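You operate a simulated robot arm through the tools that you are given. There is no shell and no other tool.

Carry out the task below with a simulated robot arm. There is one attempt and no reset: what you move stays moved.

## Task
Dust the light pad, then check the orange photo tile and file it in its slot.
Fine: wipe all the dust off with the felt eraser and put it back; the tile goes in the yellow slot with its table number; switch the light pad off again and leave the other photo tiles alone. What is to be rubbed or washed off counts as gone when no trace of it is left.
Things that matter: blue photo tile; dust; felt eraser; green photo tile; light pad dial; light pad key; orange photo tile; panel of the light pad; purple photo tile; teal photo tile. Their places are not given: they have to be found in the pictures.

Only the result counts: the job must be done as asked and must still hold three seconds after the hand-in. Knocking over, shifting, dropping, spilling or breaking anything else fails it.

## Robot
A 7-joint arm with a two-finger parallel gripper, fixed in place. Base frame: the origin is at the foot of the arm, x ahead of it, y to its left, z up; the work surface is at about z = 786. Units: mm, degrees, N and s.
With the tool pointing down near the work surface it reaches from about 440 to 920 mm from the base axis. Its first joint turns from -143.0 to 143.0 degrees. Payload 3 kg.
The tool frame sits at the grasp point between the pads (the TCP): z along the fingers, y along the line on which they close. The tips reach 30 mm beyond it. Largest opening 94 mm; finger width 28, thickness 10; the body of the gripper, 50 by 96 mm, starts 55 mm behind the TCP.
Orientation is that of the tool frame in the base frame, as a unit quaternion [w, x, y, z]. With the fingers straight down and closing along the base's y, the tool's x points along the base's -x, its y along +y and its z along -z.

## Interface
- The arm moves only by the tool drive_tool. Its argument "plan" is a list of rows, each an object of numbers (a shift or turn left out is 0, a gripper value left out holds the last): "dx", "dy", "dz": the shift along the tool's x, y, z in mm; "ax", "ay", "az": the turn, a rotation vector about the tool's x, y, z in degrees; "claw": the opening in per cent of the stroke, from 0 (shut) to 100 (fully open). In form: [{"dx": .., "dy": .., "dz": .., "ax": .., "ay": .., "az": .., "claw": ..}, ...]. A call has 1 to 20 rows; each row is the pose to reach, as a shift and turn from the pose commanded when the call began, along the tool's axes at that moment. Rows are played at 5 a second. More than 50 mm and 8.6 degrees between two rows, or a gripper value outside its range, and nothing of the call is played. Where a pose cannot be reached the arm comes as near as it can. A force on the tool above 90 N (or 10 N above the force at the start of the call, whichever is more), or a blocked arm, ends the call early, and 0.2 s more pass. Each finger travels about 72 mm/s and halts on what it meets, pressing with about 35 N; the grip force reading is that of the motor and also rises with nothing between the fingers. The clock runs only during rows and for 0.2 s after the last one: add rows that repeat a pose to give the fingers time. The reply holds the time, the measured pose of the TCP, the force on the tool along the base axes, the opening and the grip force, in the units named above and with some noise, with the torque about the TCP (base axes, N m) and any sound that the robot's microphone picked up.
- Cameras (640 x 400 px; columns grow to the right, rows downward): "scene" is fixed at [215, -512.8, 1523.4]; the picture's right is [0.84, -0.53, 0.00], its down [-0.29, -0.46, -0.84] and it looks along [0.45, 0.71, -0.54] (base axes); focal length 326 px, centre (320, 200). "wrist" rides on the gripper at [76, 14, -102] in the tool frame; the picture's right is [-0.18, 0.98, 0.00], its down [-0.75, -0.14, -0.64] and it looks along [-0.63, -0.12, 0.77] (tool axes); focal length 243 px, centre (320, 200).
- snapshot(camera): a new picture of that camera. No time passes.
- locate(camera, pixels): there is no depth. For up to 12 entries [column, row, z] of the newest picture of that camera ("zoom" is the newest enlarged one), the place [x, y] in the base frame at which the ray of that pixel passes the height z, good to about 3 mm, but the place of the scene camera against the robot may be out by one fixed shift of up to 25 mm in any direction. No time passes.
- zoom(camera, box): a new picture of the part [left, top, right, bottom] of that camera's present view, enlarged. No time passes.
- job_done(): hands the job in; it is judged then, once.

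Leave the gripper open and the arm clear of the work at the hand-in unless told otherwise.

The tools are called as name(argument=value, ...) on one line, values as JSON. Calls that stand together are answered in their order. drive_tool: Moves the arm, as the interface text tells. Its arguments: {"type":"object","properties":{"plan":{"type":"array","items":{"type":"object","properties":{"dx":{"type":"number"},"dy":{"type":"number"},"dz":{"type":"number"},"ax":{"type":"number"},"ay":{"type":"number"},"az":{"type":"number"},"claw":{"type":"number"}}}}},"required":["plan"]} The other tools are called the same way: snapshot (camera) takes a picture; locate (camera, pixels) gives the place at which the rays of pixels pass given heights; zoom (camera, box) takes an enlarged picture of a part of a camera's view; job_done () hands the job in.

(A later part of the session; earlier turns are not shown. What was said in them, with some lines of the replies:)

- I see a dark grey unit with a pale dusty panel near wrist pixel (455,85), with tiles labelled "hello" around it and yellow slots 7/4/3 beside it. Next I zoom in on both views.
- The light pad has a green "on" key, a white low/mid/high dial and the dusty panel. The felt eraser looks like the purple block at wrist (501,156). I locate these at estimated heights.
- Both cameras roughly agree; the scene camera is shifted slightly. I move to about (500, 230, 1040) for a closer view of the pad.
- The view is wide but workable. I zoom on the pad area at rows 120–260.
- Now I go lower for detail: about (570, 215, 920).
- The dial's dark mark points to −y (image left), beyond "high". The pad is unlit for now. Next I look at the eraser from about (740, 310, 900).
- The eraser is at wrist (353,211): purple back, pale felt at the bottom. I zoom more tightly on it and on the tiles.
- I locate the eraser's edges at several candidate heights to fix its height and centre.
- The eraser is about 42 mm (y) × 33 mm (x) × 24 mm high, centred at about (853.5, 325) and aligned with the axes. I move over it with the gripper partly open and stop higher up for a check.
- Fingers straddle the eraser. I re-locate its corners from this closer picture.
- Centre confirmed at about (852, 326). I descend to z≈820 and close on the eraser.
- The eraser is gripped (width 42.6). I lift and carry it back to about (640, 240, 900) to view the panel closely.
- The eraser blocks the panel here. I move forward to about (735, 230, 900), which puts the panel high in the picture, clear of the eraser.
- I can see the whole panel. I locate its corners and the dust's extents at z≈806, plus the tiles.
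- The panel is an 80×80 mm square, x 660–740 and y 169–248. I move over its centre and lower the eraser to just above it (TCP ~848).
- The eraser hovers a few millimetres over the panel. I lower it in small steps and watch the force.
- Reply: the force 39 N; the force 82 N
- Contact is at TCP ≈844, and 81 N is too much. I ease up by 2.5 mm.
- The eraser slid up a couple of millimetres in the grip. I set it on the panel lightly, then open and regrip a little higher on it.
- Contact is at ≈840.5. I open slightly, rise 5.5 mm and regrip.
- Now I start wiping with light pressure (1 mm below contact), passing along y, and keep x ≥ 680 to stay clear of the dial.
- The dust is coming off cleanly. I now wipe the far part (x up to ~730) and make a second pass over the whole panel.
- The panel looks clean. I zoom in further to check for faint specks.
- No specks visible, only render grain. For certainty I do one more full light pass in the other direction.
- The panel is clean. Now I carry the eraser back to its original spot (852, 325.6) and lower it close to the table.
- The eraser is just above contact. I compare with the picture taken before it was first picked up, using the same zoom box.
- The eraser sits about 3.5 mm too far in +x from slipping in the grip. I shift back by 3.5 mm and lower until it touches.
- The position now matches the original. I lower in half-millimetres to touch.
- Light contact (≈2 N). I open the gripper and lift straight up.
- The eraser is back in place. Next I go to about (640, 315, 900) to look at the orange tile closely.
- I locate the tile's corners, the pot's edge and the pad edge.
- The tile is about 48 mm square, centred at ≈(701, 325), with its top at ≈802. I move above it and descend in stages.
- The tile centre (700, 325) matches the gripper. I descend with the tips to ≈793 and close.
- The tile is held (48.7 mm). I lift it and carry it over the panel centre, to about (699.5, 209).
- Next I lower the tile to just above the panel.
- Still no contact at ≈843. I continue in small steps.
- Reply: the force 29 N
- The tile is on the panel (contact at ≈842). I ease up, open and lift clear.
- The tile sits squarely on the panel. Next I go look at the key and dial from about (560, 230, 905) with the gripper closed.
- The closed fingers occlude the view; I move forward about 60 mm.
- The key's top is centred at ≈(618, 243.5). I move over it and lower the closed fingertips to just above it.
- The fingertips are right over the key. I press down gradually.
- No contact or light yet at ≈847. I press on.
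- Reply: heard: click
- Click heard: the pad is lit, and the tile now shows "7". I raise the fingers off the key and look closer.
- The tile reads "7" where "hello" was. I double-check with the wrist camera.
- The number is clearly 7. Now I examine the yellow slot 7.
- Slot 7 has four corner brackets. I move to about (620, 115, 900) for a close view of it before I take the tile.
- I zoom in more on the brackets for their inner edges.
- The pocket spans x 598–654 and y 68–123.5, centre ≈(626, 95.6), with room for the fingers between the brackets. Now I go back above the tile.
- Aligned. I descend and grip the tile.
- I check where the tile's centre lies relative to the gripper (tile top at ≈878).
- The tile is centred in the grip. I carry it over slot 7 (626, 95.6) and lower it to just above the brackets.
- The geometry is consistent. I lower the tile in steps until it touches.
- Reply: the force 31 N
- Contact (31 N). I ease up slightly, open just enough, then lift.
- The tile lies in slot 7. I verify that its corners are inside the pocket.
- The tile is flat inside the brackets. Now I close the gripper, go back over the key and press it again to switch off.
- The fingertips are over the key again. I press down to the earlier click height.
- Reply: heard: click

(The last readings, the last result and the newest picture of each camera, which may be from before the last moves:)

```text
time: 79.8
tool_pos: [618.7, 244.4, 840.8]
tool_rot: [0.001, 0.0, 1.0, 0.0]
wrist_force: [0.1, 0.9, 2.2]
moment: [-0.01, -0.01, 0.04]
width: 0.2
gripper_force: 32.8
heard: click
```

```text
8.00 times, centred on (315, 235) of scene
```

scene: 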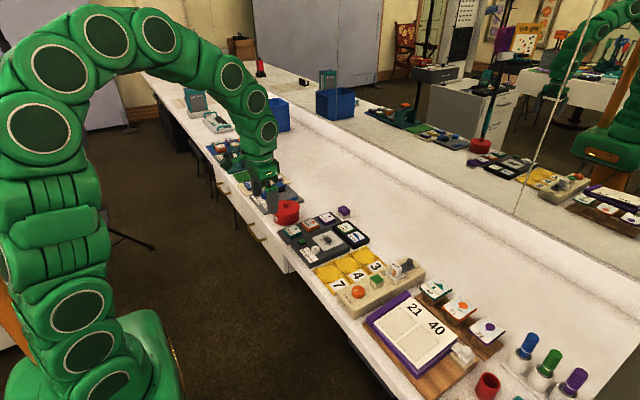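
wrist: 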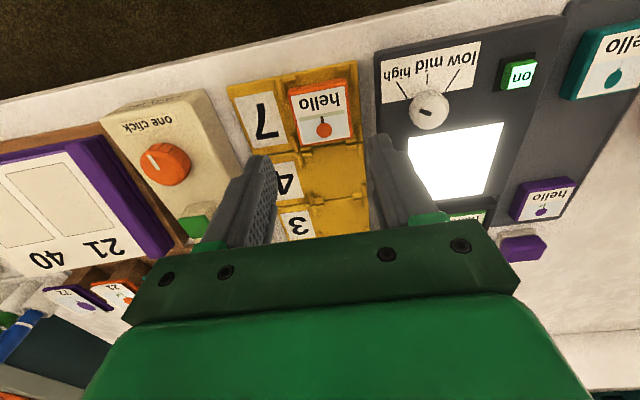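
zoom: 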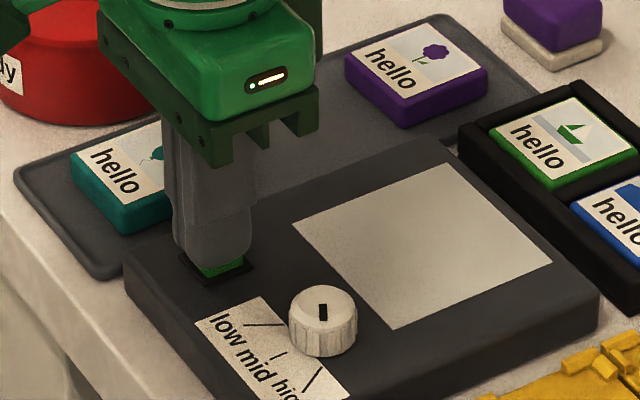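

Click; the pad is off. I lift straight up, open the gripper and retreat to a high clear pose.

drive_tool(plan=[{"dz": -6}, {"dz": -30}, {"dz": -65}, {"dz": -105}, {"dz": -145}, {"dz": -185}, {"dx": 30, "dz": -220, "claw": 90}, {"dx": 50, "dy": -30, "dz": -250, "claw": 90}, {"dx": 50, "dy": -70, "dz": -270, "claw": 90}, {"dx": 50, "dy": -70, "dz": -270, "claw": 90}])

snapshot(camera="wrist")

snapshot(camera="scene")

zoom(camera="scene", box=[280, 190, 400, 290])

zoom(camera="scene", box=[319, 225, 359, 255])

```text
time: 82.0
tool_pos: [569.7, 173.9, 1112.5]
tool_rot: [0.0, 0.0, 1.0, 0.0]
wrist_force: [0.3, -0.3, -0.2]
moment: [-0.02, -0.02, 0.02]
width: 84.4
gripper_force: 0.0
```

```text
taken
```

wrist: 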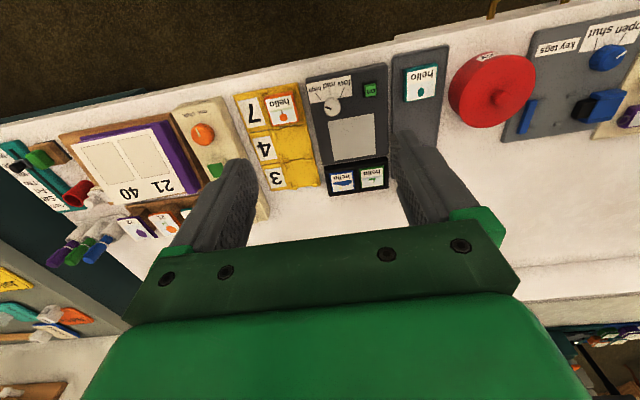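

```text
taken
```

scene: 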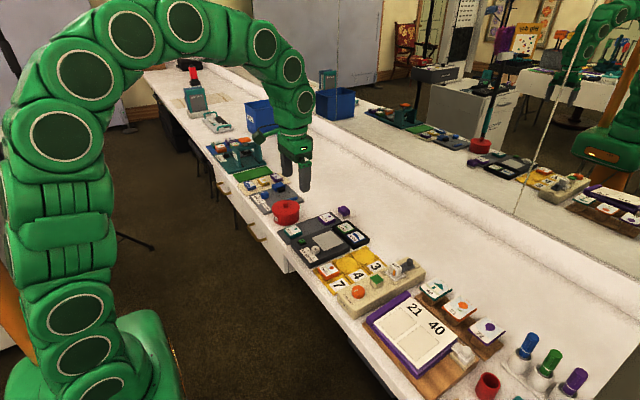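

```text
4.00 times, centred on (340, 240) of scene
```

zoom: 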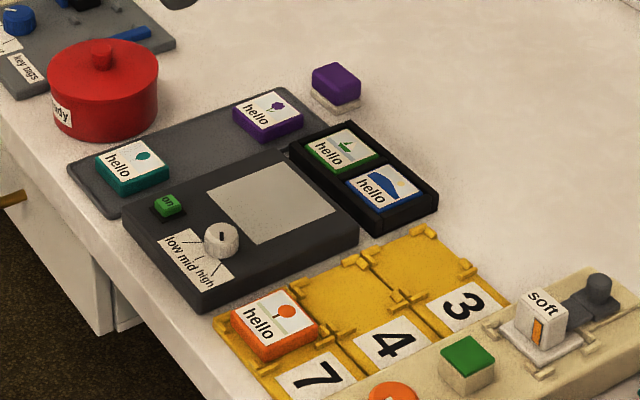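

```text
13.33 times, centred on (339, 240) of scene
```

zoom: 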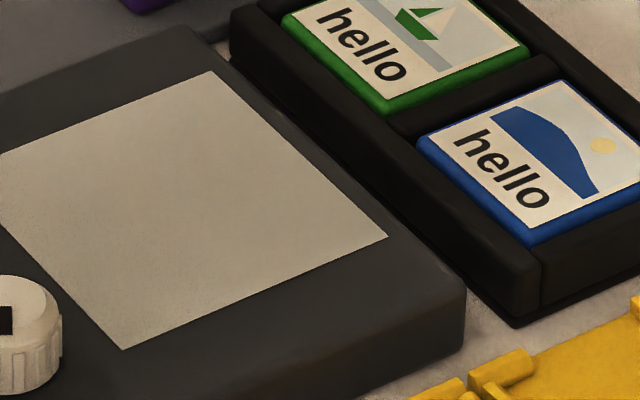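

The panel is clean and dark, and the eraser is back in its spot. The orange tile is in slot 7, the other tiles are untouched, and the arm is clear with the gripper open. I hand in the job.

job_done()

```text
The job is handed in.
```

The job is done and handed in; I don't know the verdict. In the last pictures:

- **Dust:** no trace was left on the panel after several passes over all of it, even in close-up.
- **Felt eraser:** it is back where it started, to within about 1 mm going by the before and after pictures.
- **Orange tile:** on the lit pad it showed the number 7. It now lies flat between the brackets of yellow slot 7.
- **Light pad:** I pressed the key a second time and the panel and key went dark. I did not touch the dial. It was already past "high", and the number was easy to read.
- **Other tiles:** the teal, purple, green and blue tiles are where they were.

The gripper is open and the arm is clear of the work.
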